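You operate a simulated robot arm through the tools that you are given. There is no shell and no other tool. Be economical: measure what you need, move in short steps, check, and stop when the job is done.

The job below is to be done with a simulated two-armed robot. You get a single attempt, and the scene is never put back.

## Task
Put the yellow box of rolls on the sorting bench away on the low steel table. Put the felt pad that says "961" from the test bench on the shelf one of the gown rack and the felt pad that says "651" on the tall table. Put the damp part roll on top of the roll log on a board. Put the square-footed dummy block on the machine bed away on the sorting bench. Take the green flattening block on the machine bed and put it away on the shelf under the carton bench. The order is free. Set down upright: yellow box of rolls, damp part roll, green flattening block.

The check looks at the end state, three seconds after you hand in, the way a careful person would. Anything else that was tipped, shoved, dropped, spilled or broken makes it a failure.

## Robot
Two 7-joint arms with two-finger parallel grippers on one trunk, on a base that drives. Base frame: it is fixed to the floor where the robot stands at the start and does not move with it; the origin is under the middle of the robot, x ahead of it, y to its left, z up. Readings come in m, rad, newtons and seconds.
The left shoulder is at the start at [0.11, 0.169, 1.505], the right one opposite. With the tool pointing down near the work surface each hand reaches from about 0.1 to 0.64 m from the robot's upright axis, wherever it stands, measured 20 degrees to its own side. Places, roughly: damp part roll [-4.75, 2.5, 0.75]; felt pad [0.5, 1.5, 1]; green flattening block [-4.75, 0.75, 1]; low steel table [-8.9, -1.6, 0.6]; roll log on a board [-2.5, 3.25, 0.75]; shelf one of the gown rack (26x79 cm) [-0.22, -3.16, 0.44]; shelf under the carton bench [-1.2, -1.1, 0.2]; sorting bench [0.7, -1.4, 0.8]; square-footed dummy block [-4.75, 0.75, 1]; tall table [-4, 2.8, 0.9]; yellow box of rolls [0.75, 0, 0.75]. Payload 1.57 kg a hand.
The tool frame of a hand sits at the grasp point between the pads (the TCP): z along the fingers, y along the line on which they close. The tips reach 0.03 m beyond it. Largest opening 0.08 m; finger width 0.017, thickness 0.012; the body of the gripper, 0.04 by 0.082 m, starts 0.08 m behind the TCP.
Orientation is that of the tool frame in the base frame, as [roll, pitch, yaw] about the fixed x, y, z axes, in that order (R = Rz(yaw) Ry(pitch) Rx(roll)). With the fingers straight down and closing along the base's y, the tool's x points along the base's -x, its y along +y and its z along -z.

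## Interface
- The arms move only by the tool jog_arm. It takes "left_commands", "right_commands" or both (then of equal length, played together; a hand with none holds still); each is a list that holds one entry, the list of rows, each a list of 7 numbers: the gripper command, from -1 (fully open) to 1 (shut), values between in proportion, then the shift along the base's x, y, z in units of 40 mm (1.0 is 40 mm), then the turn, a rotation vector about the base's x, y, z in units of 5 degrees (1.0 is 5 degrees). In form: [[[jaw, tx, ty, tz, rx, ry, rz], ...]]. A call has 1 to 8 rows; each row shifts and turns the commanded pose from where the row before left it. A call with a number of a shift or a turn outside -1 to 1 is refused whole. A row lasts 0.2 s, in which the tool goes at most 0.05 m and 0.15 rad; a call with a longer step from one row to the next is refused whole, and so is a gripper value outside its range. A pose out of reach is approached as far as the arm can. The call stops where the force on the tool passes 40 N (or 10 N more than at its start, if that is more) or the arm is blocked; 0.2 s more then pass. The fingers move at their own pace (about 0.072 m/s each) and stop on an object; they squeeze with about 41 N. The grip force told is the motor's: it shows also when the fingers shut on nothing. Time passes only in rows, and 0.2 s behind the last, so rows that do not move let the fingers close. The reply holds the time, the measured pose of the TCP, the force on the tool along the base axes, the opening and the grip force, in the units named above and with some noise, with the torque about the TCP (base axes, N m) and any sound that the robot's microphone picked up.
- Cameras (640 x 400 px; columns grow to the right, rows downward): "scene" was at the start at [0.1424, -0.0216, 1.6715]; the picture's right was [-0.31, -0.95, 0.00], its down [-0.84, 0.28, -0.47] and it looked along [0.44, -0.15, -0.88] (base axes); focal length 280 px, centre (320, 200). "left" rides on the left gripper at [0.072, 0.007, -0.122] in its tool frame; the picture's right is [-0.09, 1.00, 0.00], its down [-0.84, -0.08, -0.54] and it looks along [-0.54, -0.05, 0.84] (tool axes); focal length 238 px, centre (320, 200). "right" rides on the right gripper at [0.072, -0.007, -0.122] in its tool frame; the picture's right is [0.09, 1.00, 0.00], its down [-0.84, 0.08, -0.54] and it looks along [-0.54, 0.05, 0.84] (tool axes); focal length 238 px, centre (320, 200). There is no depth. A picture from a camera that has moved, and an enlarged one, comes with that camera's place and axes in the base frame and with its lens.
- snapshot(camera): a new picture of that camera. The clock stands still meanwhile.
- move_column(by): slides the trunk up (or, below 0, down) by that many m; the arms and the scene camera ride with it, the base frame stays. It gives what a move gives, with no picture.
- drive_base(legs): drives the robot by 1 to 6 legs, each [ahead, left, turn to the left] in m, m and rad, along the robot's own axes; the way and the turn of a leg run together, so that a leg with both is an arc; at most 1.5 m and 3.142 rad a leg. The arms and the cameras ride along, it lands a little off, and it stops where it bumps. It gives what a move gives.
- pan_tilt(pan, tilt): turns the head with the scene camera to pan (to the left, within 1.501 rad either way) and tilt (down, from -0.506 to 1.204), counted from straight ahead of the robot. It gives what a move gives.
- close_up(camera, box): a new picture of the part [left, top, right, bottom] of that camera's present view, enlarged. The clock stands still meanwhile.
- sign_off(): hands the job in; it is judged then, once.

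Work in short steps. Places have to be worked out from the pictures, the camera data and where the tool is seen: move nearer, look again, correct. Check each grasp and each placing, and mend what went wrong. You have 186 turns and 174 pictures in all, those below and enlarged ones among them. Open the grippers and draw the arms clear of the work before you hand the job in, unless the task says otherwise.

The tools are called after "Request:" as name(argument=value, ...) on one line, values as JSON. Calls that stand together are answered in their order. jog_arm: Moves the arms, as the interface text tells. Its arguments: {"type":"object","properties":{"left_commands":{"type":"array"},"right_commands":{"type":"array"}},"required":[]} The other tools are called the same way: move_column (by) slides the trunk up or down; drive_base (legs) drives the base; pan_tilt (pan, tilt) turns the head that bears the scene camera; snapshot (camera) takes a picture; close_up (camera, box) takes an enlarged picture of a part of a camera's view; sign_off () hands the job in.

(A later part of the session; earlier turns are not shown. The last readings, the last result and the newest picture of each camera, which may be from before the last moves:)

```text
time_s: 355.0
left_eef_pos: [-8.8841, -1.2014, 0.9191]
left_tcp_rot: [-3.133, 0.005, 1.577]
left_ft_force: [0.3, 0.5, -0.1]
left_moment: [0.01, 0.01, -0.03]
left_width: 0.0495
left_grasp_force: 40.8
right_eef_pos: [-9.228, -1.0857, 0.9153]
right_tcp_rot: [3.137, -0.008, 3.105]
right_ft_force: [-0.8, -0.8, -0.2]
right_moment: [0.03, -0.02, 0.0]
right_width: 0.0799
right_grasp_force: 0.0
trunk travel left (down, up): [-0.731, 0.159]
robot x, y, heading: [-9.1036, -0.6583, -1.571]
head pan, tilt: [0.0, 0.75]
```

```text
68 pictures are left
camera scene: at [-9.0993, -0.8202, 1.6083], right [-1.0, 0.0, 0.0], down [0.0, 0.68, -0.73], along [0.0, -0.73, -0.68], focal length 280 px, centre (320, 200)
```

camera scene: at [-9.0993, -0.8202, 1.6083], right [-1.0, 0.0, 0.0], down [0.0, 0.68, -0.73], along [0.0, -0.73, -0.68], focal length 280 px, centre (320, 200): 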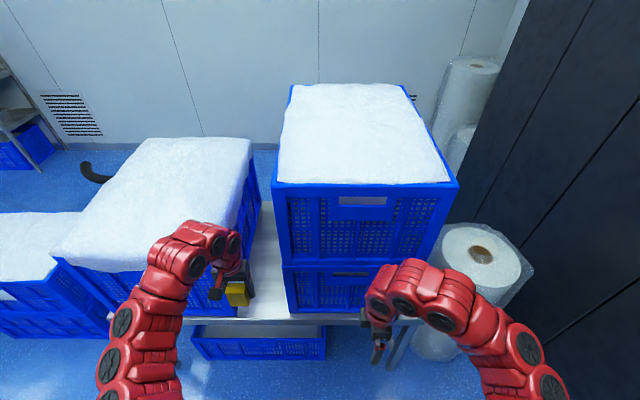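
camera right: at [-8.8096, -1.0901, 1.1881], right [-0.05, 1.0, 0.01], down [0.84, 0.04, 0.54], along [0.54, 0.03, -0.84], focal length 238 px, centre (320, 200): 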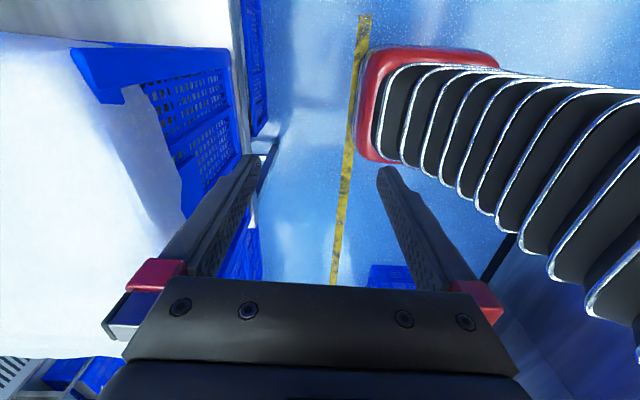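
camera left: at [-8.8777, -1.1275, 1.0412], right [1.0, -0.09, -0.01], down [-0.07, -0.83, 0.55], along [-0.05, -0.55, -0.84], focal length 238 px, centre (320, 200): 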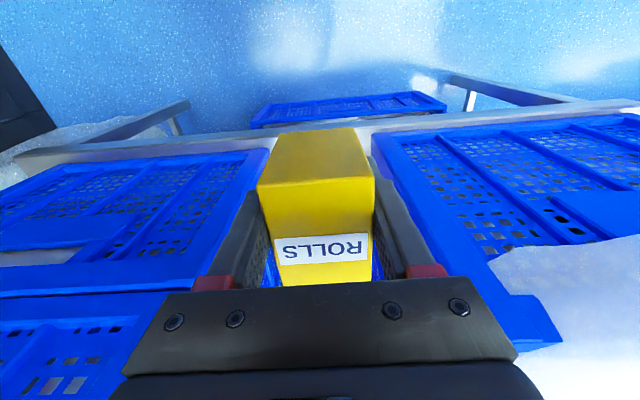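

The gap center is x≈-8.898, matching. I move forward and into the gap, still above the table.

Request:
drive_base(legs=[[0.09, 0, 0]])

Request:
jog_arm(left_commands=[[[1, -0.15, -0.6, -0.7, 0, 0, 0], [1, -0.15, -0.6, -0.7, 0, 0, 0], [1, 0, -0.7, -0.6, 0, 0, 0], [1, 0, 0, 0, 0, 0, 0]]])

Request:
move_column(by=-0.12)

Request:
snapshot(camera="left")

Request:
snapshot(camera="scene")

```text
time_s: 356.1
left_eef_pos: [-8.8837, -1.2924, 0.919]
left_tcp_rot: [-3.135, 0.007, 1.579]
left_ft_force: [0.2, -0.1, -1.7]
left_moment: [0.04, 0.02, 0.02]
left_width: 0.0492
left_grasp_force: 41.7
right_eef_pos: [-9.2274, -1.1767, 0.9156]
right_tcp_rot: [3.134, -0.007, 3.104]
right_ft_force: [0.0, -0.1, -0.3]
right_moment: [0.01, -0.01, -0.01]
right_width: 0.0799
right_grasp_force: 0.0
trunk travel left (down, up): [-0.731, 0.159]
robot x, y, heading: [-9.1008, -0.7463, -1.566]
head pan, tilt: [0.0, 0.75]
```

```text
time_s: 357.1
left_eef_pos: [-8.8962, -1.362, 0.8377]
left_tcp_rot: [-3.134, 0.007, 1.578]
left_ft_force: [-0.3, -0.9, -0.1]
left_moment: [-0.03, 0.01, 0.04]
left_width: 0.0495
left_grasp_force: 41.3
right_eef_pos: [-9.2278, -1.1755, 0.9152]
right_tcp_rot: [3.137, -0.007, 3.105]
right_ft_force: [-1.1, 0.1, -0.5]
right_moment: [-0.02, -0.01, -0.02]
right_width: 0.0796
right_grasp_force: 0.1
trunk travel left (down, up): [-0.731, 0.159]
robot x, y, heading: [-9.1025, -0.7454, -1.569]
head pan, tilt: [0.0, 0.75]
```

```text
time_s: 358.6
left_eef_pos: [-8.8963, -1.3631, 0.7172]
left_tcp_rot: [-3.135, 0.007, 1.577]
left_ft_force: [0.2, 0.6, -0.9]
left_moment: [-0.01, 0.02, 0.01]
left_width: 0.0492
left_grasp_force: 41.3
right_eef_pos: [-9.2284, -1.1758, 0.7953]
right_tcp_rot: [3.137, -0.007, 3.104]
right_ft_force: [0.5, 0.5, -0.1]
right_moment: [-0.02, -0.03, 0.03]
right_width: 0.0801
right_grasp_force: 0.0
trunk travel left (down, up): [-0.611, 0.279]
robot x, y, heading: [-9.1022, -0.7496, -1.565]
head pan, tilt: [0.0, 0.75]
```

```text
67 pictures are left
camera left: at [-8.8903, -1.2896, 0.8398], right [1.0, -0.08, -0.01], down [-0.07, -0.83, 0.55], along [-0.05, -0.55, -0.84], focal length 238 px, centre (320, 200)
```

left: 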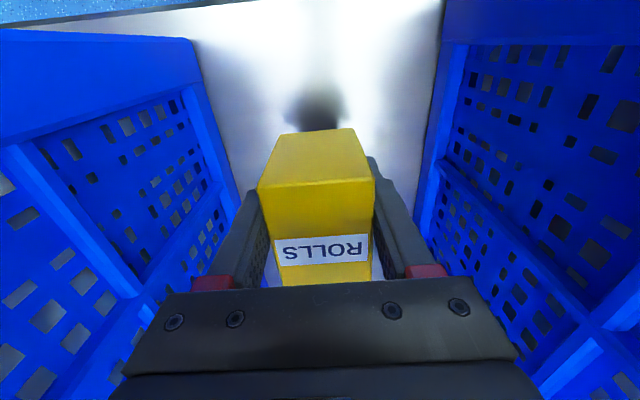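

```text
66 pictures are left
camera scene: at [-9.0989, -0.9102, 1.4883], right [-1.0, 0.0, 0.0], down [0.0, 0.68, -0.73], along [0.0, -0.73, -0.68], focal length 280 px, centre (320, 200)
```

scene: 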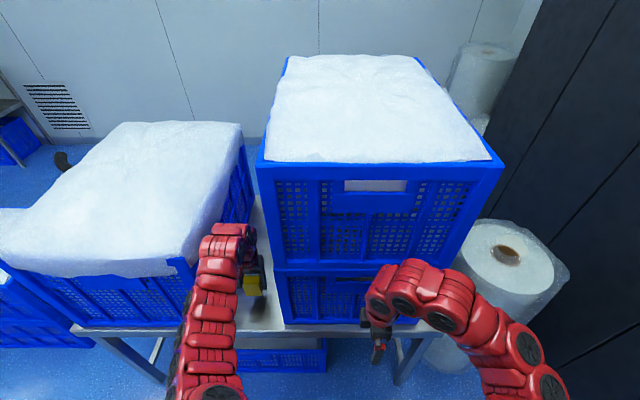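

Well inside the gap. I lower with the column, then in small arm steps to contact.

Request:
move_column(by=-0.06)

Request:
jog_arm(left_commands=[[[1, 0, 0, -0.2, 0, 0, 0], [1, 0, 0, -0.15, 0, 0, 0], [1, 0, 0, -0.15, 0, 0, 0], [1, 0, 0, 0, 0, 0, 0]]])

```text
time_s: 359.6
left_eef_pos: [-8.8975, -1.3637, 0.6577]
left_tcp_rot: [-3.136, 0.007, 1.578]
left_ft_force: [0.6, 0.0, 0.6]
left_moment: [-0.03, -0.04, -0.04]
left_width: 0.0494
left_grasp_force: 41.4
right_eef_pos: [-9.2262, -1.1749, 0.7367]
right_tcp_rot: [3.137, -0.006, 3.105]
right_ft_force: [-0.3, -0.6, -0.6]
right_moment: [0.01, 0.03, 0.01]
right_width: 0.08
right_grasp_force: 0.1
trunk travel left (down, up): [-0.551, 0.339]
robot x, y, heading: [-9.1025, -0.7486, -1.565]
head pan, tilt: [0.0, 0.75]
```

```text
time_s: 360.2
left_eef_pos: [-8.8966, -1.3652, 0.652]
left_tcp_rot: [-3.136, 0.02, 1.58]
left_ft_force: [-1.7, 7.2, 29.4]
left_moment: [0.98, -0.26, 0.1]
left_width: 0.0495
left_grasp_force: 41.3
right_eef_pos: [-9.2285, -1.1735, 0.7362]
right_tcp_rot: [3.138, -0.005, 3.104]
right_ft_force: [0.4, 0.3, 0.7]
right_moment: [0.03, 0.03, -0.02]
right_width: 0.08
right_grasp_force: 0.1
trunk travel left (down, up): [-0.551, 0.339]
robot x, y, heading: [-9.0985, -0.7432, -1.568]
head pan, tilt: [0.0, 0.75]
stopped in row 3 (left hand): the force on the tool passed its limit at 42 N (the readings are from after the stop); the commanded pose is now the measured one
```

Contact. I ease up 2 mm, open and rise.

Request:
jog_arm(left_commands=[[[1, 0, 0, 0.08, 0, 0, 0], [0.2, 0, 0, 0, 0, 0, 0], [-0.4, 0, 0, 0, 0, 0, 0], [-1, 0, 0, 0, 0, 0, 0], [-1, 0, 0, 0.5, 0, 0, 0], [-1, 0, 0, 1, 0, 0, 0], [-1, 0, 0, 1, 0, 0, 0]]])

Request:
snapshot(camera="left")

```text
time_s: 361.8
left_eef_pos: [-8.8983, -1.3661, 0.7529]
left_tcp_rot: [-3.136, 0.016, 1.579]
left_ft_force: [0.7, 0.0, -0.2]
left_moment: [-0.01, -0.01, 0.0]
left_width: 0.0799
left_grasp_force: 0.0
right_eef_pos: [-9.2277, -1.1758, 0.7348]
right_tcp_rot: [3.136, -0.006, 3.108]
right_ft_force: [-0.4, 0.0, -0.5]
right_moment: [0.02, -0.04, 0.01]
right_width: 0.0799
right_grasp_force: 0.1
trunk travel left (down, up): [-0.551, 0.339]
robot x, y, heading: [-9.0987, -0.7454, -1.569]
head pan, tilt: [0.0, 0.75]
```

```text
65 pictures are left
camera left: at [-8.892, -1.2917, 0.8741], right [1.0, -0.08, -0.01], down [-0.07, -0.83, 0.56], along [-0.05, -0.55, -0.83], focal length 238 px, centre (320, 200)
```

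left: 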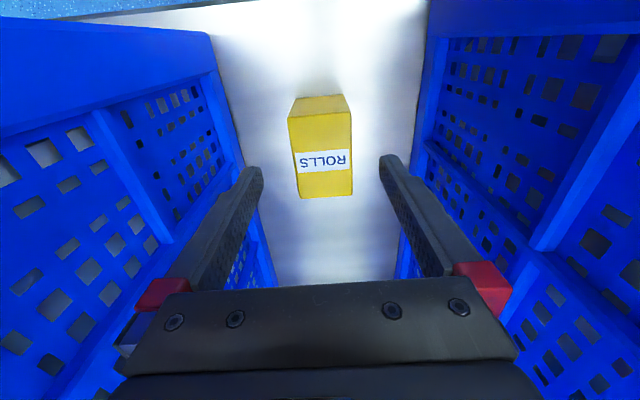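

The yellow box stands upright on the low steel table. I rise out, back off, and start the return.

Request:
move_column(by=0.33)

Request:
drive_base(legs=[[-0.25, 0, 0]])

Request:
jog_arm(left_commands=[[[-1, 0, 0.8, 0, 0, 0, 0], [-1, 0, 0.8, 0, 0, 0, 0], [-1, 0, 0.8, 0, 0, 0, 0], [-1, 0, 0.8, 0, 0, 0, 0], [-1, 0, 0.8, 0, 0, 0, 0], [-1, 0, 0, 0, 0, 0, 0]]])

Request:
snapshot(camera="scene")

```text
time_s: 365.0
left_eef_pos: [-8.8988, -1.3665, 1.0817]
left_tcp_rot: [-3.135, 0.016, 1.58]
left_ft_force: [0.0, 0.4, 0.0]
left_moment: [0.02, -0.02, 0.01]
left_width: 0.08
left_grasp_force: 0.0
right_eef_pos: [-9.2283, -1.1763, 1.0654]
right_tcp_rot: [3.137, -0.006, 3.106]
right_ft_force: [0.1, -1.2, 0.7]
right_moment: [0.0, -0.01, 0.01]
right_width: 0.0799
right_grasp_force: 0.0
trunk travel left (down, up): [-0.881, 0.009]
robot x, y, heading: [-9.1032, -0.7468, -1.566]
head pan, tilt: [0.0, 0.75]
```

```text
time_s: 366.9
left_eef_pos: [-8.9009, -1.118, 1.0812]
left_tcp_rot: [-3.134, 0.015, 1.575]
left_ft_force: [-0.1, 0.5, 1.0]
left_moment: [0.02, -0.01, -0.02]
left_width: 0.08
left_grasp_force: 0.1
right_eef_pos: [-9.2283, -0.9253, 1.0644]
right_tcp_rot: [3.134, -0.008, 3.102]
right_ft_force: [-0.6, 0.5, -0.1]
right_moment: [0.0, -0.02, 0.01]
right_width: 0.0799
right_grasp_force: 0.0
trunk travel left (down, up): [-0.881, 0.009]
robot x, y, heading: [-9.1004, -0.4948, -1.576]
head pan, tilt: [0.0, 0.75]
```

```text
time_s: 368.3
left_eef_pos: [-8.9025, -0.9585, 1.0775]
left_tcp_rot: [-3.137, 0.016, 1.574]
left_ft_force: [-0.4, 0.7, 0.7]
left_moment: [0.01, -0.01, 0.03]
left_width: 0.0801
left_grasp_force: 0.1
left hand out of reach, approached as far as the arm can: row 2
right_eef_pos: [-9.2295, -0.9242, 1.0655]
right_tcp_rot: [3.136, -0.006, 3.102]
right_ft_force: [0.0, -0.6, 0.3]
right_moment: [0.0, -0.02, 0.02]
right_width: 0.0802
right_grasp_force: 0.0
trunk travel left (down, up): [-0.881, 0.009]
robot x, y, heading: [-9.102, -0.4915, -1.579]
head pan, tilt: [0.0, 0.75]
```

```text
64 pictures are left
camera scene: at [-9.1003, -0.6598, 1.7582], right [-1.0, 0.0, 0.0], down [0.0, 0.68, -0.73], along [0.0, -0.73, -0.68], focal length 280 px, centre (320, 200)
```

scene: 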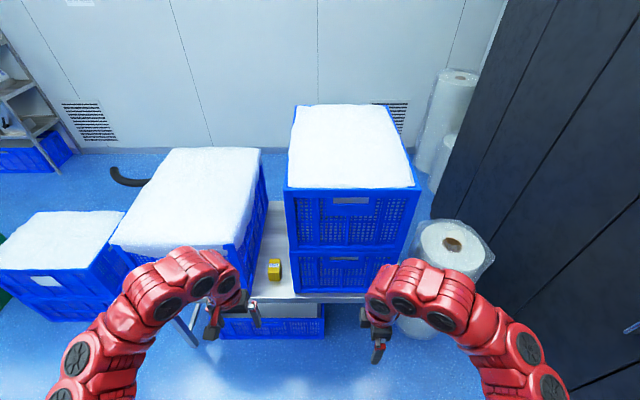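

Box confirmed. I turn east and drive back via the lane at y≈-1.0.

Request:
drive_base(legs=[[0, 0, 1.579], [0.9, -0.4, 0], [0.5, -0.11, 0]])

Request:
pan_tilt(pan=0, tilt=0.5)

Request:
snapshot(camera="scene")

```text
time_s: 378.5
left_eef_pos: [-7.547, -0.6887, 1.0773]
left_tcp_rot: [-3.133, 0.002, -3.108]
left_ft_force: [-2.9, -12.0, -6.8]
left_moment: [0.91, -0.13, -0.27]
left_width: 0.0798
left_grasp_force: 0.0
right_eef_pos: [-7.5615, -1.012, 1.0639]
right_tcp_rot: [3.137, -0.003, -1.569]
right_ft_force: [-0.5, 0.4, 0.0]
right_moment: [0.07, 0.0, -0.02]
right_width: 0.0798
right_grasp_force: 0.0
trunk travel left (down, up): [-0.881, 0.009]
robot x, y, heading: [-8.0009, -0.8963, 0.041]
head pan, tilt: [0.0, 0.75]
stopped in leg 3: the force on the tool passed its limit at 155 N (the readings are from after the stop); the commanded pose is now the measured one
```

```text
time_s: 379.3
left_eef_pos: [-7.5455, -0.6881, 1.0769]
left_tcp_rot: [-3.132, 0.0, -3.107]
left_ft_force: [-3.7, -25.0, -7.5]
left_moment: [1.94, 0.02, -0.79]
left_width: 0.0798
left_grasp_force: 0.0
right_eef_pos: [-7.5623, -1.0113, 1.0651]
right_tcp_rot: [3.137, -0.003, -1.567]
right_ft_force: [0.7, 0.3, -0.6]
right_moment: [-0.03, 0.0, 0.02]
right_width: 0.0798
right_grasp_force: 0.1
trunk travel left (down, up): [-0.881, 0.009]
robot x, y, heading: [-7.9955, -0.8978, 0.037]
head pan, tilt: [0.0, 0.499]
```

```text
63 pictures are left
camera scene: at [-7.824, -0.8987, 1.7801], right [0.04, -1.0, 0.0], down [-0.48, -0.02, -0.88], along [0.88, 0.04, -0.48], focal length 280 px, centre (320, 200)
```

scene: 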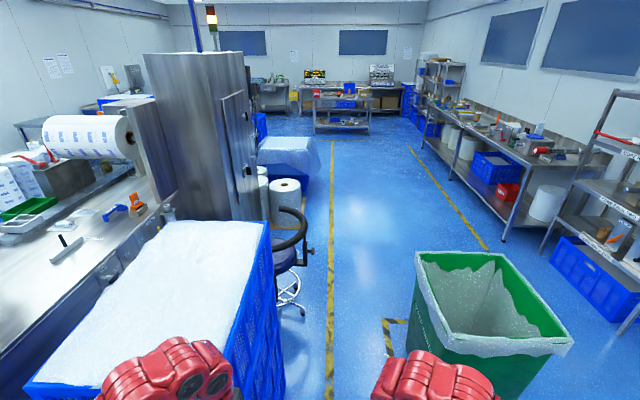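

The left hand bumped the blue stack. I back straight off and inspect it.

Request:
drive_base(legs=[[-0.15, 0, 0]])

Request:
pan_tilt(pan=0.3, tilt=0.75)

Request:
snapshot(camera="scene")

```text
time_s: 379.9
left_eef_pos: [-7.5469, -0.6877, 1.078]
left_tcp_rot: [-3.124, 0.003, -3.117]
left_ft_force: [1.8, -15.0, 2.2]
left_moment: [1.29, 0.08, -0.48]
left_width: 0.0799
left_grasp_force: 0.1
right_eef_pos: [-7.5626, -1.0094, 1.0651]
right_tcp_rot: [3.137, -0.005, -1.569]
right_ft_force: [1.3, -0.4, 1.4]
right_moment: [-0.07, -0.02, 0.01]
right_width: 0.0799
right_grasp_force: 0.0
trunk travel left (down, up): [-0.881, 0.009]
robot x, y, heading: [-7.9995, -0.8983, 0.033]
head pan, tilt: [0.0, 0.499]
stopped in leg 1: the robot was blocked; the commanded pose is now the measured one
```

```text
time_s: 380.8
left_eef_pos: [-7.5481, -0.6885, 1.0779]
left_tcp_rot: [-3.13, 0.0, -3.111]
left_ft_force: [1.8, -16.5, 3.3]
left_moment: [1.33, 0.07, -0.5]
left_width: 0.0801
left_grasp_force: 0.1
right_eef_pos: [-7.5616, -1.0117, 1.0654]
right_tcp_rot: [3.138, -0.003, -1.569]
right_ft_force: [0.3, 0.4, 0.1]
right_moment: [-0.01, 0.02, 0.0]
right_width: 0.0797
right_grasp_force: 0.1
trunk travel left (down, up): [-0.881, 0.009]
robot x, y, heading: [-8.0001, -0.8985, 0.045]
head pan, tilt: [0.3, 0.75]
```

```text
62 pictures are left
camera scene: at [-7.8374, -0.8733, 1.7583], right [0.33, -0.94, 0.0], down [-0.64, -0.23, -0.73], along [0.69, 0.25, -0.68], focal length 280 px, centre (320, 200)
```

scene: 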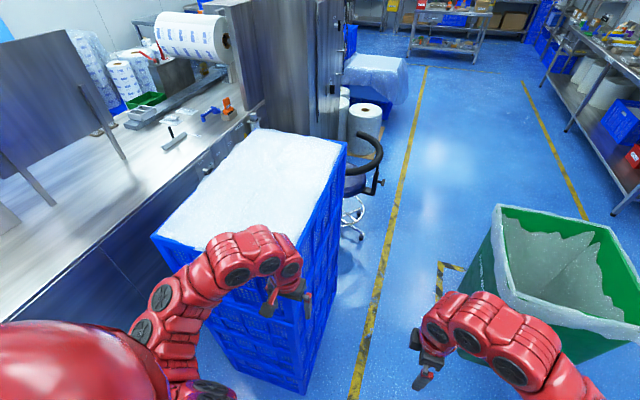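

The left hand presses sideways on the stack. I move that hand away from it first.

Request:
jog_arm(left_commands=[[[-1, 0, -0.5, 0, 0, 0, 0], [-1, 0, -1, 0, 0, 0, 0], [-1, 0, -0.5, 0, 0, 0, 0]]])

Request:
snapshot(camera="left")

```text
time_s: 381.6
left_eef_pos: [-7.5491, -0.7653, 1.0783]
left_tcp_rot: [-3.127, 0.001, -3.107]
left_ft_force: [-0.7, 0.5, 0.8]
left_moment: [0.02, -0.03, 0.02]
left_width: 0.0801
left_grasp_force: 0.0
right_eef_pos: [-7.562, -1.0085, 1.0659]
right_tcp_rot: [3.136, -0.008, -1.569]
right_ft_force: [-0.4, -0.8, -0.7]
right_moment: [0.01, 0.04, -0.01]
right_width: 0.08
right_grasp_force: 0.1
trunk travel left (down, up): [-0.881, 0.009]
robot x, y, heading: [-7.9982, -0.9029, 0.041]
head pan, tilt: [0.3, 0.75]
```

```text
61 pictures are left
camera left: at [-7.6217, -0.7589, 1.2002], right [0.06, 1.0, -0.01], down [0.84, -0.04, 0.54], along [0.54, -0.04, -0.84], focal length 238 px, centre (320, 200)
```

left: 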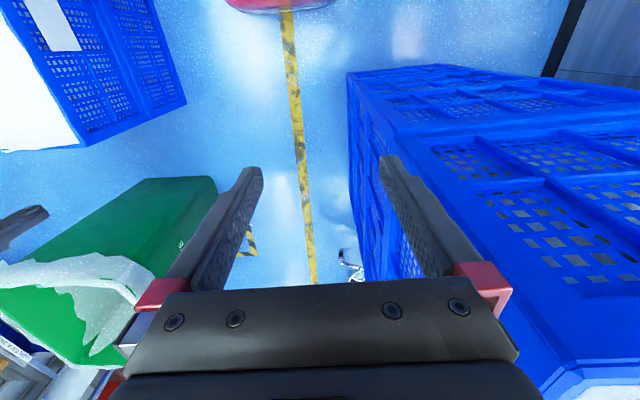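

The stack is where it was (corner ≈(-7.51,-0.65)). With the left hand now tucked in, I shift right, straighten and go through the lane.

Request:
drive_base(legs=[[0, -0.12, -0.041]])

Request:
drive_base(legs=[[1.2, 0, 0]])

```text
time_s: 382.8
left_eef_pos: [-7.541, -0.9018, 1.0775]
left_tcp_rot: [-3.125, 0.001, 3.14]
left_ft_force: [0.1, -0.4, 0.3]
left_moment: [-0.02, 0.03, 0.02]
left_width: 0.08
left_grasp_force: 0.0
right_eef_pos: [-7.5629, -1.1449, 1.0648]
right_tcp_rot: [3.137, -0.007, -1.606]
right_ft_force: [-0.6, -0.3, 0.4]
right_moment: [0.0, 0.0, 0.01]
right_width: 0.0803
right_grasp_force: 0.0
trunk travel left (down, up): [-0.881, 0.009]
robot x, y, heading: [-7.9967, -1.0223, 0.004]
head pan, tilt: [0.3, 0.75]
```

```text
time_s: 388.9
left_eef_pos: [-6.3348, -0.8963, 1.0784]
left_tcp_rot: [-3.128, 0.001, 3.14]
left_ft_force: [-0.1, -1.4, 0.5]
left_moment: [0.02, -0.03, 0.0]
left_width: 0.0799
left_grasp_force: 0.0
right_eef_pos: [-6.3564, -1.1383, 1.0655]
right_tcp_rot: [3.136, -0.008, -1.603]
right_ft_force: [0.6, 0.5, -1.0]
right_moment: [0.01, 0.0, 0.0]
right_width: 0.0799
right_grasp_force: 0.1
trunk travel left (down, up): [-0.881, 0.009]
robot x, y, heading: [-6.7852, -1.0152, 0.009]
head pan, tilt: [0.3, 0.75]
```

Through. I drive on east to x≈-2, then turn north.

Request:
drive_base(legs=[[1.4, -0.12, -0.009], [1.4, 0, 0], [1.4, 0, 0]])

Request:
drive_base(legs=[[0.55, 0, 0], [0, 0, 1.571], [1.3, 0, 0]])

```text
time_s: 409.3
left_eef_pos: [-2.0884, -1.1869, 1.0775]
left_tcp_rot: [-3.128, 0.002, 3.059]
left_ft_force: [0.9, 0.6, 0.4]
left_moment: [-0.01, -0.02, -0.02]
left_width: 0.0798
left_grasp_force: 0.0
right_eef_pos: [-2.1308, -1.426, 1.0656]
right_tcp_rot: [3.138, -0.008, -1.685]
right_ft_force: [0.2, -0.4, 0.3]
right_moment: [0.01, 0.01, -0.01]
right_width: 0.0799
right_grasp_force: 0.1
trunk travel left (down, up): [-0.881, 0.009]
robot x, y, heading: [-2.5455, -1.2641, -0.073]
head pan, tilt: [0.3, 0.75]
```

```text
time_s: 422.5
left_eef_pos: [-2.0516, 0.4464, 1.0785]
left_tcp_rot: [-3.126, 0.001, -1.616]
left_ft_force: [0.3, -0.2, 0.3]
left_moment: [0.01, 0.04, 0.01]
left_width: 0.08
left_grasp_force: 0.0
right_eef_pos: [-1.8101, 0.4123, 1.0661]
right_tcp_rot: [3.137, -0.007, -0.077]
right_ft_force: [0.0, 0.2, -0.7]
right_moment: [0.01, 0.01, 0.01]
right_width: 0.0805
right_grasp_force: 0.0
trunk travel left (down, up): [-0.881, 0.009]
robot x, y, heading: [-1.9572, -0.008, 1.528]
head pan, tilt: [0.3, 0.75]
```

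I straighten, go to the aisle, turn west and drive to the machine bed.

Request:
drive_base(legs=[[0, 0, 0.043], [1.48, 0.08, 0], [0.06, 0, 0], [0, 0, 1.571]])

```text
time_s: 434.6
left_eef_pos: [-2.4952, 1.4163, 1.0785]
left_tcp_rot: [-3.127, 0.003, -0.005]
left_ft_force: [-0.4, 0.3, 0.3]
left_moment: [0.02, 0.0, 0.0]
left_width: 0.08
left_grasp_force: 0.0
right_eef_pos: [-2.4734, 1.6578, 1.0652]
right_tcp_rot: [3.137, -0.009, 1.536]
right_ft_force: [-0.4, 1.2, 0.3]
right_moment: [0.01, -0.01, -0.02]
right_width: 0.0801
right_grasp_force: 0.0
trunk travel left (down, up): [-0.881, 0.009]
robot x, y, heading: [-2.0437, 1.5308, -3.135]
head pan, tilt: [0.3, 0.75]
```

Request:
drive_base(legs=[[1.4, 0, -0.006], [1.27, 0, 0], [0, -0.2, 0], [0, 0, 1.571]])

Request:
pan_tilt(pan=0, tilt=0.85)

Request:
snapshot(camera="scene")

```text
time_s: 452.7
left_eef_pos: [-4.6298, 1.2887, 1.0782]
left_tcp_rot: [-3.128, 0.001, 1.533]
left_ft_force: [-1.1, 0.1, 0.7]
left_moment: [0.01, 0.0, -0.03]
left_width: 0.08
left_grasp_force: 0.1
right_eef_pos: [-4.8722, 1.3209, 1.065]
right_tcp_rot: [3.136, -0.006, 3.073]
right_ft_force: [-0.3, 0.5, 0.0]
right_moment: [-0.01, -0.01, 0.0]
right_width: 0.0799
right_grasp_force: 0.1
trunk travel left (down, up): [-0.881, 0.009]
robot x, y, heading: [-4.7317, 1.7462, -1.604]
head pan, tilt: [0.3, 0.75]
```

```text
time_s: 453.5
left_eef_pos: [-4.6299, 1.2897, 1.0779]
left_tcp_rot: [-3.128, 0.001, 1.534]
left_ft_force: [-0.3, -0.5, -0.1]
left_moment: [0.02, 0.04, -0.01]
left_width: 0.0801
left_grasp_force: 0.0
right_eef_pos: [-4.8699, 1.321, 1.0653]
right_tcp_rot: [3.136, -0.006, 3.074]
right_ft_force: [0.1, 0.4, -0.7]
right_moment: [-0.01, 0.02, -0.01]
right_width: 0.0803
right_grasp_force: 0.0
trunk travel left (down, up): [-0.881, 0.009]
robot x, y, heading: [-4.7284, 1.7458, -1.604]
head pan, tilt: [0.0, 0.85]
```

```text
60 pictures are left
camera scene: at [-4.7342, 1.5864, 1.7502], right [-1.0, 0.03, 0.0], down [0.02, 0.75, -0.66], along [-0.02, -0.66, -0.75], focal length 280 px, centre (320, 200)
```

scene: 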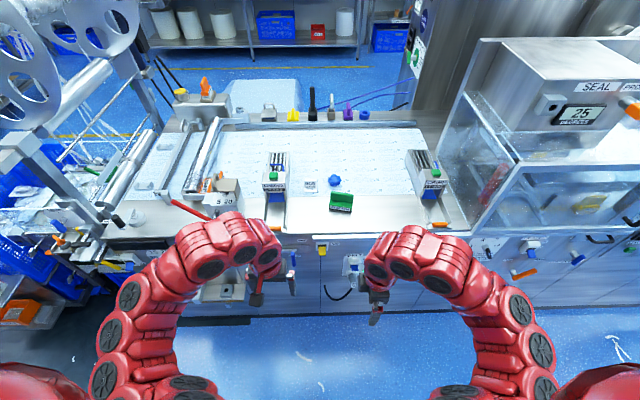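

I move in to y≈1.5 (idle hands stay clear of the feeders) and view with the right camera.

Request:
drive_base(legs=[[0.23, 0, 0.033]])

Request:
snapshot(camera="left")

Request:
snapshot(camera="scene")

```text
time_s: 455.2
left_eef_pos: [-4.6176, 1.0669, 1.0784]
left_tcp_rot: [-3.129, 0.001, 1.568]
left_ft_force: [-0.3, 0.0, -0.2]
left_moment: [0.02, -0.01, 0.0]
left_width: 0.0801
left_grasp_force: 0.0
right_eef_pos: [-4.8601, 1.0893, 1.066]
right_tcp_rot: [3.136, -0.006, 3.107]
right_ft_force: [-0.2, -0.7, 0.0]
right_moment: [0.01, -0.01, -0.02]
right_width: 0.0799
right_grasp_force: 0.1
trunk travel left (down, up): [-0.881, 0.009]
robot x, y, heading: [-4.7375, 1.5178, -1.568]
head pan, tilt: [0.0, 0.85]
```

```text
59 pictures are left
camera left: at [-4.61, 1.1399, 1.2006], right [1.0, -0.1, -0.01], down [-0.07, -0.84, 0.54], along [-0.06, -0.54, -0.84], focal length 238 px, centre (320, 200)
```

left: 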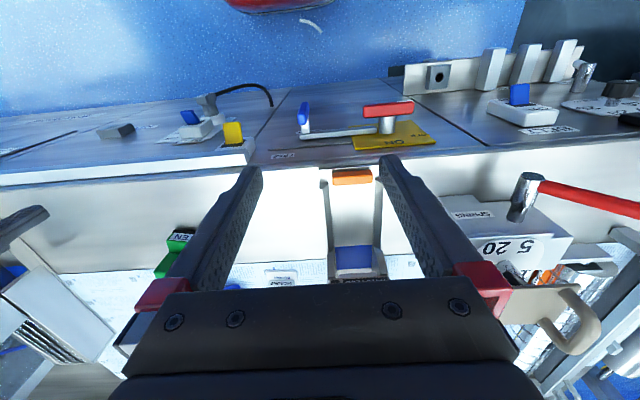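

```text
58 pictures are left
camera scene: at [-4.7321, 1.3607, 1.7503], right [-1.0, 0.0, 0.0], down [0.0, 0.75, -0.66], along [0.0, -0.66, -0.75], focal length 280 px, centre (320, 200)
```

scene: 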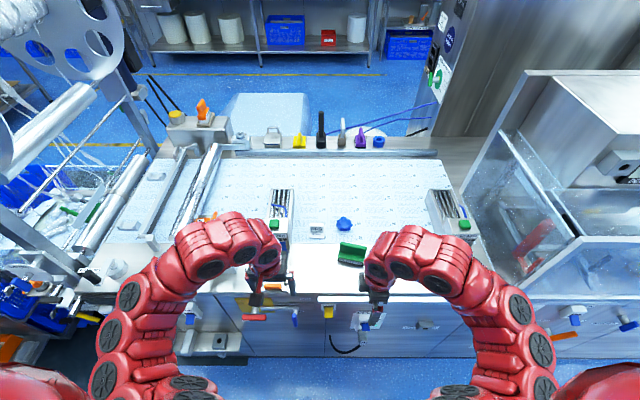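

Refined: green fin ≈(-4.84,0.87), top ≈0.975; dummy ≈(-4.722,0.78). I shift west 0.1 and in 0.11 so both are in reach and the hands stay between the feeders.

Request:
drive_base(legs=[[0, -0.1, 0], [0.11, 0, 0]])

Request:
snapshot(camera="left")

Request:
snapshot(camera="right")

```text
time_s: 457.1
left_eef_pos: [-4.7175, 0.9573, 1.0776]
left_tcp_rot: [-3.128, 0.003, 1.566]
left_ft_force: [-0.9, -0.4, -0.3]
left_moment: [-0.01, -0.02, -0.01]
left_width: 0.0798
left_grasp_force: 0.2
right_eef_pos: [-4.9592, 0.9792, 1.0659]
right_tcp_rot: [3.134, -0.006, 3.107]
right_ft_force: [0.4, 0.0, -0.1]
right_moment: [0.06, -0.01, 0.05]
right_width: 0.0799
right_grasp_force: 0.0
trunk travel left (down, up): [-0.881, 0.009]
robot x, y, heading: [-4.8298, 1.4098, -1.569]
head pan, tilt: [0.0, 0.85]
```

```text
57 pictures are left
camera left: at [-4.7091, 1.0303, 1.2007], right [1.0, -0.1, -0.01], down [-0.07, -0.84, 0.54], along [-0.06, -0.54, -0.84], focal length 238 px, centre (320, 200)
```

left: 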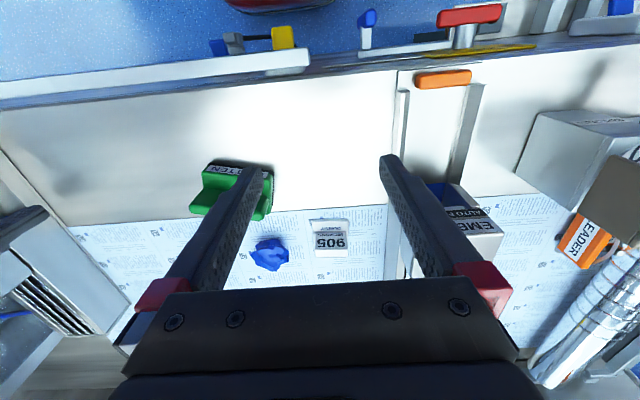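

```text
56 pictures are left
camera right: at [-5.0297, 0.975, 1.1884], right [-0.06, 1.0, 0.01], down [0.84, 0.04, 0.54], along [0.54, 0.04, -0.84], focal length 238 px, centre (320, 200)
```

right: 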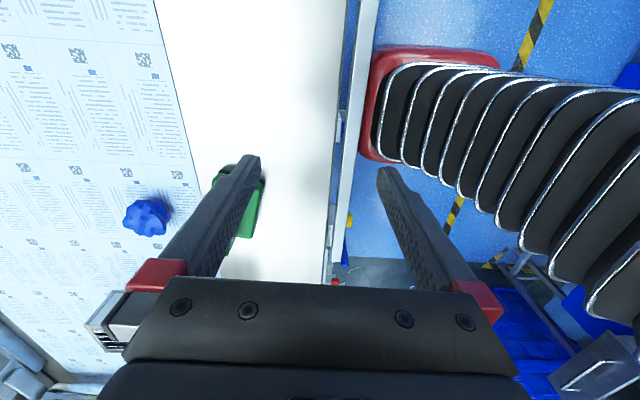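

I zoom into the left view to locate both pieces precisely.

Request:
close_up(camera="left", box=[180, 140, 380, 280])

```text
2.86 times, centred on (280, 210) of left
camera zoom: at [-4.7091, 1.0303, 1.2007], right [1.0, -0.1, -0.01], down [-0.07, -0.84, 0.54], along [-0.06, -0.54, -0.84], focal length 681 px, centre (434, 171)
```

zoom: 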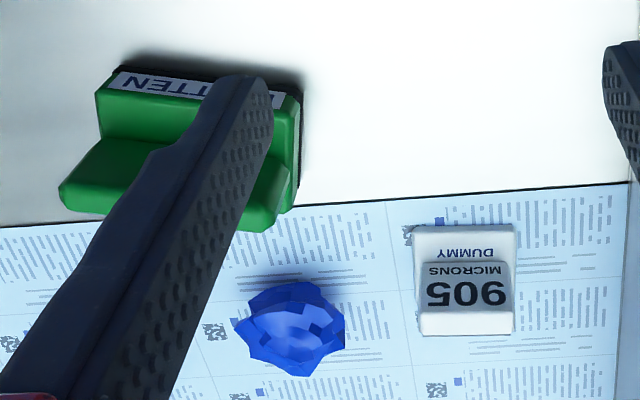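

Dummy: handle top ≈0.97 at (-4.718,0.797), 46 mm wide, yaw ≈-0.1. I move the left hand above it.

Request:
jog_arm(left_commands=[[[-1, 0, -1, -0.35, 0, 0, -0.6], [-1, 0, -1, -0.35, 0, 0, -0.5], [-1, 0, -1, -0.35, 0, 0, 0], [-1, 0, -1, -0.2, 0, 0, 0], [-1, 0, 0, 0, 0, 0, 0]]])

Request:
close_up(camera="left", box=[220, 80, 420, 220])

```text
time_s: 458.3
left_eef_pos: [-4.714, 0.797, 1.0295]
left_tcp_rot: [-3.129, 0.0, 1.469]
left_ft_force: [-0.5, 0.6, 0.2]
left_moment: [-0.02, -0.01, 0.04]
left_width: 0.0801
left_grasp_force: 0.1
right_eef_pos: [-4.9579, 0.9805, 1.065]
right_tcp_rot: [3.136, -0.007, 3.106]
right_ft_force: [-0.7, 0.3, 0.5]
right_moment: [0.03, 0.0, -0.01]
right_width: 0.0798
right_grasp_force: 0.1
trunk travel left (down, up): [-0.881, 0.009]
robot x, y, heading: [-4.8362, 1.4094, -1.566]
head pan, tilt: [0.0, 0.85]
```

```text
2.86 times, centred on (320, 150) of left
camera zoom: at [-4.6991, 0.8682, 1.1509], right [0.98, -0.19, -0.01], down [-0.15, -0.83, 0.54], along [-0.12, -0.53, -0.84], focal length 681 px, centre (320, 343)
```

zoom: 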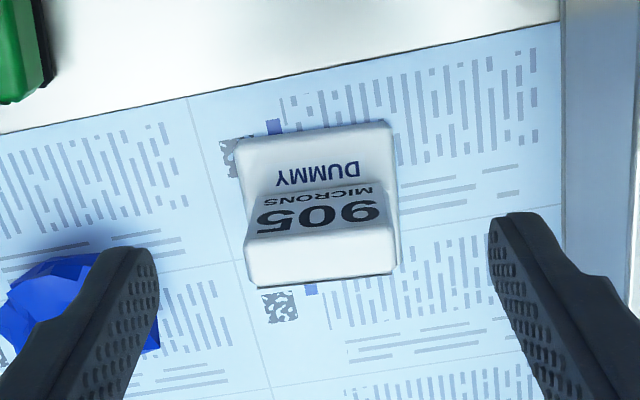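

Handle top is ~14 mm further; the blue crumple is close to one finger, so I narrow the opening to ~64 mm, advance, and descend.

Request:
jog_arm(left_commands=[[[-0.6, -0.05, -0.35, 0, 0, 0, 0], [-0.6, 0, 0, 0, 0, 0, 0], [-0.6, 0, 0, -0.7, 0, 0, 0], [-0.6, 0, 0, -0.7, 0, 0, 0], [-0.6, 0, 0, 0, 0, 0, 0]]])

Request:
snapshot(camera="left")

```text
time_s: 459.5
left_eef_pos: [-4.7177, 0.7836, 0.9737]
left_tcp_rot: [-3.127, 0.002, 1.471]
left_ft_force: [0.1, -0.5, -0.3]
left_moment: [-0.03, 0.01, 0.0]
left_width: 0.064
left_grasp_force: 0.2
right_eef_pos: [-4.958, 0.9791, 1.0646]
right_tcp_rot: [3.137, -0.008, 3.106]
right_ft_force: [0.1, 0.3, -0.3]
right_moment: [-0.01, 0.0, 0.04]
right_width: 0.08
right_grasp_force: 0.0
trunk travel left (down, up): [-0.881, 0.009]
robot x, y, heading: [-4.8367, 1.4109, -1.56]
head pan, tilt: [0.0, 0.85]
```

```text
53 pictures are left
camera left: at [-4.7028, 0.8545, 1.0956], right [0.98, -0.19, -0.01], down [-0.15, -0.82, 0.54], along [-0.12, -0.53, -0.84], focal length 238 px, centre (320, 200)
```

left: 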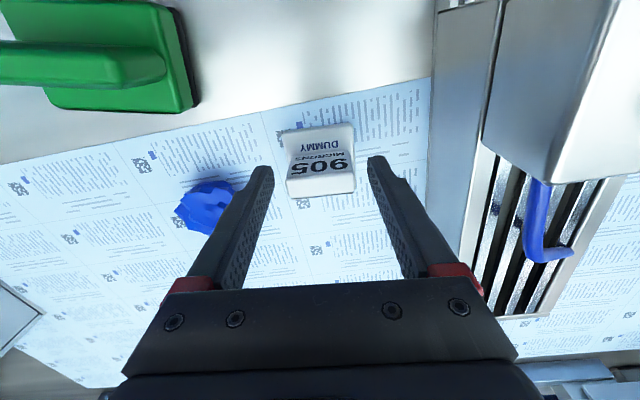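

The handle is between the fingers. I lower 6 mm more and close.

Request:
jog_arm(left_commands=[[[-0.6, 0, 0, -0.15, 0, 0, 0], [0, 0, 0, 0, 0, 0, 0], [1, 0, 0, 0, 0, 0, 0], [1, 0, 0, 0, 0, 0, 0], [1, 0, 0, 0, 0, 0, 0]]])

Request:
snapshot(camera="left")

```text
time_s: 460.7
left_eef_pos: [-4.7176, 0.7826, 0.9681]
left_tcp_rot: [-3.129, 0.002, 1.472]
left_ft_force: [-0.1, 0.1, -0.1]
left_moment: [0.04, -0.04, -0.01]
left_width: 0.0489
left_grasp_force: 41.6
right_eef_pos: [-4.958, 0.979, 1.0656]
right_tcp_rot: [3.137, -0.005, 3.106]
right_ft_force: [-0.2, -0.2, -0.2]
right_moment: [0.01, 0.02, -0.03]
right_width: 0.08
right_grasp_force: 0.0
trunk travel left (down, up): [-0.881, 0.009]
robot x, y, heading: [-4.8267, 1.411, -1.57]
head pan, tilt: [0.0, 0.85]
```

```text
52 pictures are left
camera left: at [-4.703, 0.8543, 1.0895], right [0.98, -0.19, -0.01], down [-0.15, -0.82, 0.54], along [-0.12, -0.53, -0.84], focal length 238 px, centre (320, 200)
```

left: 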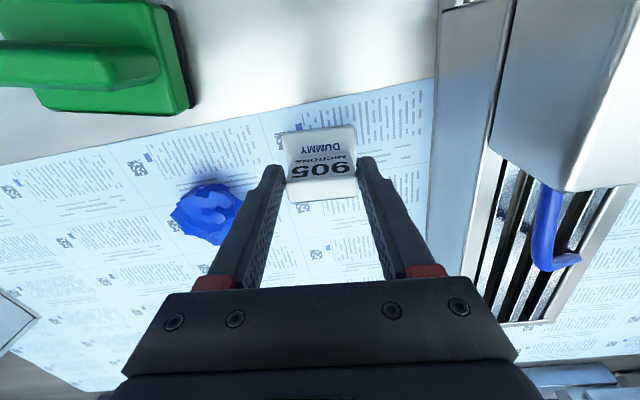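

Gripped (49 mm). I lift and draw the left hand back.

Request:
jog_arm(left_commands=[[[1, 0, 0, 0.6, 0, 0, 0], [1, 0, 0, 1, 0, 0, 0], [1, 0, 0.8, 0.4, 0, 0, 0], [1, 0, 1, 0.3, 0, 0, 0], [1, 0, 1, 0.2, 0, 0, 0], [1, 0, 1, 0.2, 0, 0, 0], [1, 0, 1, 0.2, 0, 0, 0]]])

Request:
snapshot(camera="left")

Request:
snapshot(camera="scene")

```text
time_s: 462.3
left_eef_pos: [-4.7186, 0.9749, 1.0828]
left_tcp_rot: [-3.128, 0.001, 1.471]
left_ft_force: [0.1, -0.3, -1.2]
left_moment: [0.0, 0.04, 0.02]
left_width: 0.0491
left_grasp_force: 40.9
right_eef_pos: [-4.9574, 0.9794, 1.0654]
right_tcp_rot: [3.136, -0.007, 3.105]
right_ft_force: [-0.3, -0.3, -0.8]
right_moment: [-0.02, 0.01, 0.0]
right_width: 0.0801
right_grasp_force: 0.0
trunk travel left (down, up): [-0.881, 0.009]
robot x, y, heading: [-4.8345, 1.4118, -1.57]
head pan, tilt: [0.0, 0.85]
```

```text
51 pictures are left
camera left: at [-4.7042, 1.0467, 1.2055], right [0.98, -0.19, -0.01], down [-0.15, -0.82, 0.54], along [-0.12, -0.53, -0.84], focal length 238 px, centre (320, 200)
```

left: 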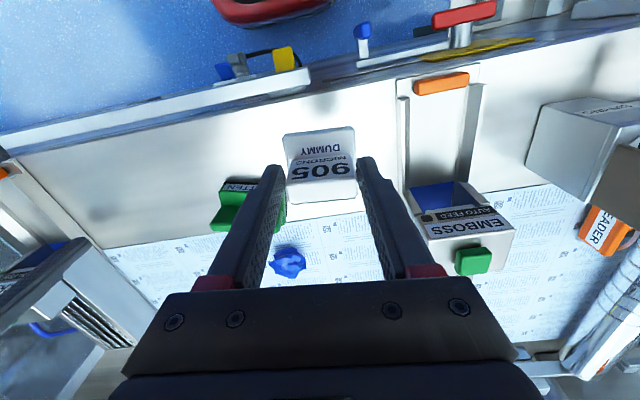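

```text
50 pictures are left
camera scene: at [-4.8297, 1.2512, 1.7503], right [-1.0, 0.0, 0.0], down [0.0, 0.75, -0.66], along [0.0, -0.66, -0.75], focal length 280 px, centre (320, 200)
```

scene: 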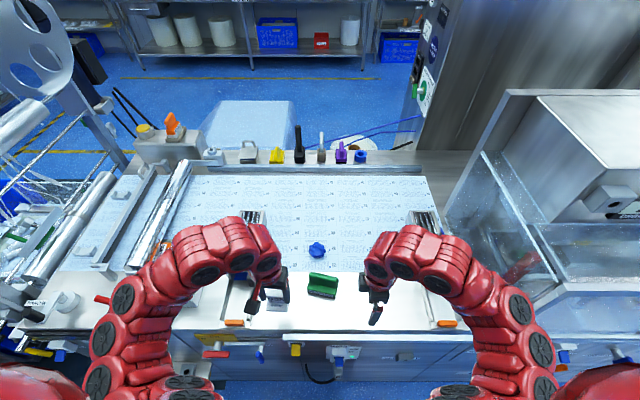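

Dummy held. Now the green block: I bring the right hand over it, yawed -0.2 rad to match the fin.

Request:
jog_arm(right_commands=[[[-1, 0.6, -0.5, -0.1, 0, 0, -0.8], [-1, 0.6, -0.5, -0.1, 0, 0, -0.8], [-1, 0.6, -0.6, -0.1, 0, 0, -0.75], [-1, 0.6, -0.6, -0.1, 0, 0, 0], [-1, 0.5, -0.5, -0.1, 0, 0, 0], [-1, 0, 0, 0, 0, 0, 0]]])

Request:
snapshot(camera="right")

```text
time_s: 463.7
left_eef_pos: [-4.7193, 0.9748, 1.0836]
left_tcp_rot: [-3.128, 0.002, 1.467]
left_ft_force: [0.1, -0.1, -0.9]
left_moment: [-0.03, -0.03, -0.03]
left_width: 0.0489
left_grasp_force: 41.5
right_eef_pos: [-4.8429, 0.8718, 1.0456]
right_tcp_rot: [3.137, -0.006, 2.901]
right_ft_force: [-0.9, 0.0, 0.0]
right_moment: [-0.01, -0.04, 0.02]
right_width: 0.08
right_grasp_force: 0.0
trunk travel left (down, up): [-0.881, 0.009]
robot x, y, heading: [-4.837, 1.4146, -1.565]
head pan, tilt: [0.0, 0.85]
```

```text
49 pictures are left
camera right: at [-4.9126, 0.8797, 1.1692], right [0.15, 0.99, 0.01], down [0.83, -0.13, 0.54], along [0.53, -0.07, -0.84], focal length 238 px, centre (320, 200)
```

right: 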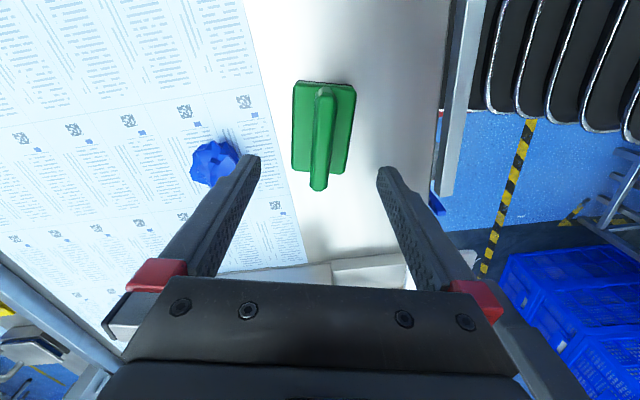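

Well aligned with the fin (8 mm off along it). I descend to z≈0.982 and check.

Request:
jog_arm(right_commands=[[[-1, -0.2, 0, -0.8, 0, 0, 0], [-1, 0, 0, -0.8, 0, 0, 0], [-1, 0, 0, 0, 0, 0, 0]]])

Request:
snapshot(camera="right")

```text
time_s: 464.5
left_eef_pos: [-4.7187, 0.9744, 1.0826]
left_tcp_rot: [-3.126, 0.001, 1.47]
left_ft_force: [-0.3, -0.1, -0.7]
left_moment: [-0.01, -0.01, 0.02]
left_width: 0.0489
left_grasp_force: 41.2
right_eef_pos: [-4.8496, 0.8698, 0.9826]
right_tcp_rot: [3.137, -0.006, 2.902]
right_ft_force: [0.0, 0.0, 0.6]
right_moment: [0.01, 0.02, 0.01]
right_width: 0.08
right_grasp_force: 0.0
trunk travel left (down, up): [-0.881, 0.009]
robot x, y, heading: [-4.8333, 1.4114, -1.563]
head pan, tilt: [0.0, 0.85]
```

```text
48 pictures are left
camera right: at [-4.9202, 0.8798, 1.1056], right [0.15, 0.99, 0.01], down [0.83, -0.13, 0.54], along [0.53, -0.07, -0.84], focal length 238 px, centre (320, 200)
```

right: 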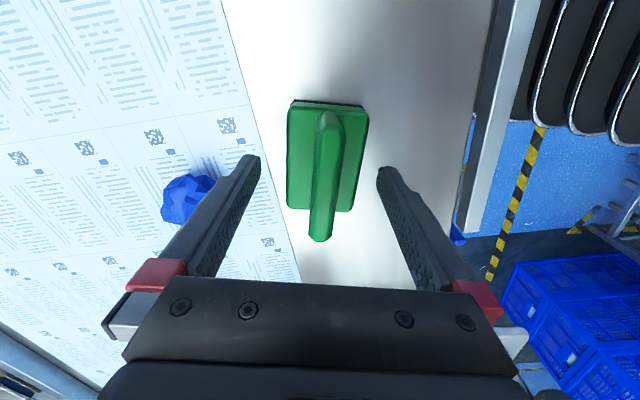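

Good. I lower 8 mm more and close.

Request:
jog_arm(right_commands=[[[-1, -0.1, 0, -0.2, 0, 0, 0], [0, 0, 0, 0, 0, 0, 0], [1, 0, 0, 0, 0, 0, 0], [1, 0, 0, 0, 0, 0, 0], [1, 0, 0, 0, 0, 0, 0], [1, 0, 0, 0, 0, 0, 0]]])

Request:
snapshot(camera="right")

```text
time_s: 465.9
left_eef_pos: [-4.7196, 0.9733, 1.0824]
left_tcp_rot: [-3.129, 0.002, 1.47]
left_ft_force: [-0.8, 0.7, -1.2]
left_moment: [-0.01, -0.06, -0.02]
left_width: 0.0491
left_grasp_force: 40.4
right_eef_pos: [-4.8547, 0.871, 0.9743]
right_tcp_rot: [3.137, -0.006, 2.901]
right_ft_force: [-0.5, 0.5, -0.1]
right_moment: [0.04, 0.03, -0.01]
right_width: 0.0176
right_grasp_force: 31.9
trunk travel left (down, up): [-0.881, 0.009]
robot x, y, heading: [-4.8331, 1.411, -1.566]
head pan, tilt: [0.0, 0.85]
```

```text
47 pictures are left
camera right: at [-4.9248, 0.8798, 1.0972], right [0.15, 0.99, 0.01], down [0.83, -0.13, 0.54], along [0.53, -0.07, -0.84], focal length 238 px, centre (320, 200)
```

right: 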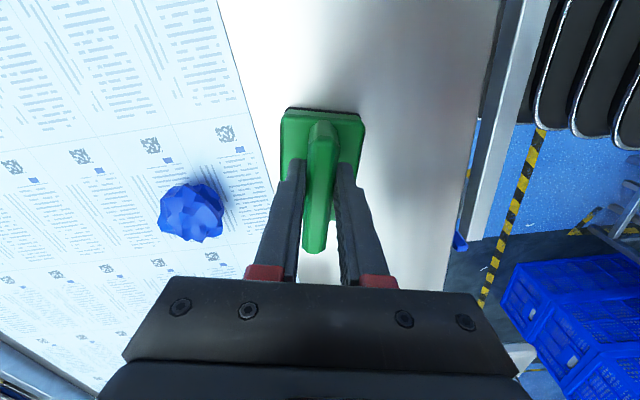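

Gripped (17.6 mm fin). I lift and draw back, then back the robot off.

Request:
jog_arm(right_commands=[[[1, 0, 0, 0.5, 0, 0, 0], [1, 0, 0, 1, 0, 0, 0], [1, -0.2, 0.3, 0.7, 0, 0, 0], [1, -0.5, 0.8, 0.2, 0, 0, 0], [1, -0.5, 0.8, 0, 0, 0, 0], [1, -0.5, 0.6, 0, 0, 0, 0], [1, 0, 0, 0, 0, 0, 0]]])

Request:
drive_base(legs=[[-0.25, 0, 0]])

Request:
snapshot(camera="right")

Request:
snapshot(camera="scene")

```text
time_s: 467.5
left_eef_pos: [-4.7177, 0.9728, 1.0823]
left_tcp_rot: [-3.126, 0.001, 1.469]
left_ft_force: [0.6, -0.2, -0.6]
left_moment: [0.03, -0.02, 0.01]
left_width: 0.0492
left_grasp_force: 40.8
right_eef_pos: [-4.9175, 0.9625, 1.0666]
right_tcp_rot: [3.137, -0.007, 2.901]
right_ft_force: [0.2, 0.9, -1.8]
right_moment: [0.01, 0.02, -0.02]
right_width: 0.0174
right_grasp_force: 32.0
right hand out of reach, approached as far as the arm can: row 4
trunk travel left (down, up): [-0.881, 0.009]
robot x, y, heading: [-4.8319, 1.4086, -1.568]
head pan, tilt: [0.0, 0.85]
```

```text
time_s: 469.4
left_eef_pos: [-4.7207, 1.2235, 1.0829]
left_tcp_rot: [-3.127, 0.0, 1.469]
left_ft_force: [-0.6, 0.4, -0.7]
left_moment: [0.02, 0.01, 0.01]
left_width: 0.0492
left_grasp_force: 40.7
right_eef_pos: [-4.9183, 1.2132, 1.0655]
right_tcp_rot: [3.133, -0.006, 2.902]
right_ft_force: [0.3, -0.3, -1.7]
right_moment: [-0.02, 0.05, 0.03]
right_width: 0.0174
right_grasp_force: 32.3
trunk travel left (down, up): [-0.881, 0.009]
robot x, y, heading: [-4.8373, 1.6584, -1.562]
head pan, tilt: [0.0, 0.85]
```

```text
46 pictures are left
camera right: at [-4.9888, 1.2215, 1.1893], right [0.15, 0.99, 0.01], down [0.83, -0.13, 0.54], along [0.53, -0.07, -0.84], focal length 238 px, centre (320, 200)
```

right: 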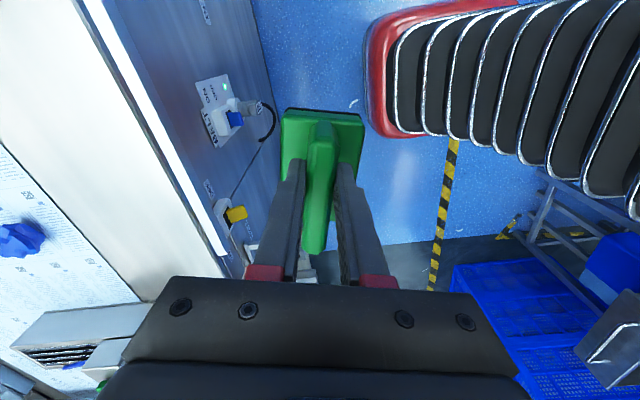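

```text
45 pictures are left
camera scene: at [-4.8312, 1.4985, 1.75], right [-1.0, -0.01, 0.0], down [0.0, 0.75, -0.66], along [0.0, -0.66, -0.75], focal length 280 px, centre (320, 200)
```

scene: 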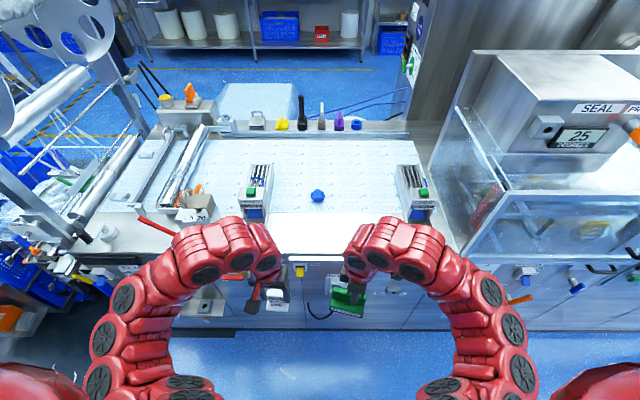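

Both items are held. I drive back east along the aisle and round to the carton bench.

Request:
drive_base(legs=[[0, 0, 1.562], [1.4, -0.11, 0], [1.42, 0, 0]])

Request:
drive_base(legs=[[0, 0, -1.571], [1.3, 0, 0]])

Request:
pan_tilt(pan=0.6, tilt=0.6)

Request:
snapshot(camera="scene")

```text
time_s: 486.9
left_eef_pos: [-1.5627, 1.5316, 1.0827]
left_tcp_rot: [-3.127, 0.003, 2.976]
left_ft_force: [-0.8, -0.6, 0.2]
left_moment: [0.04, 0.0, -0.01]
left_width: 0.0492
left_grasp_force: 41.0
right_eef_pos: [-1.5656, 1.3329, 1.0673]
right_tcp_rot: [3.136, -0.007, -1.876]
right_ft_force: [0.3, -0.3, -2.5]
right_moment: [-0.03, 0.01, 0.01]
right_width: 0.0173
right_grasp_force: 32.1
trunk travel left (down, up): [-0.881, 0.009]
robot x, y, heading: [-2.0108, 1.4452, -0.062]
head pan, tilt: [0.0, 0.85]
```

```text
time_s: 497.3
left_eef_pos: [-2.0025, -0.3057, 1.0834]
left_tcp_rot: [-3.128, 0.0, 1.412]
left_ft_force: [-0.3, 0.0, -0.6]
left_moment: [0.0, -0.04, 0.01]
left_width: 0.0489
left_grasp_force: 41.4
right_eef_pos: [-2.2013, -0.3053, 1.0667]
right_tcp_rot: [3.137, -0.008, 2.842]
right_ft_force: [-0.7, -0.2, -1.5]
right_moment: [0.01, 0.03, -0.01]
right_width: 0.0174
right_grasp_force: 31.8
trunk travel left (down, up): [-0.881, 0.009]
robot x, y, heading: [-2.0878, 0.1375, -1.628]
head pan, tilt: [0.0, 0.85]
```

```text
time_s: 498.3
left_eef_pos: [-2.0034, -0.3073, 1.0826]
left_tcp_rot: [-3.13, 0.0, 1.41]
left_ft_force: [-0.2, 0.7, -0.4]
left_moment: [-0.03, -0.02, 0.0]
left_width: 0.049
left_grasp_force: 41.2
right_eef_pos: [-2.2013, -0.3042, 1.0668]
right_tcp_rot: [3.138, -0.007, 2.842]
right_ft_force: [0.1, -0.2, -1.8]
right_moment: [0.0, -0.01, 0.0]
right_width: 0.0175
right_grasp_force: 32.3
trunk travel left (down, up): [-0.881, 0.009]
robot x, y, heading: [-2.09, 0.1328, -1.629]
head pan, tilt: [0.6, 0.6]
```

```text
44 pictures are left
camera scene: at [-2.0471, -0.0213, 1.771], right [-0.86, -0.52, 0.0], down [-0.29, 0.48, -0.82], along [0.43, -0.71, -0.57], focal length 280 px, centre (320, 200)
```

scene: 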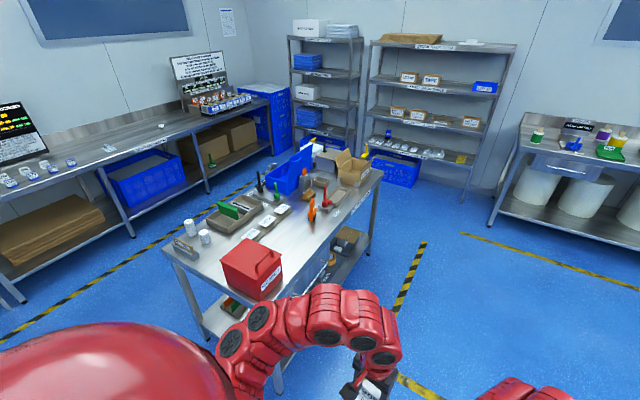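

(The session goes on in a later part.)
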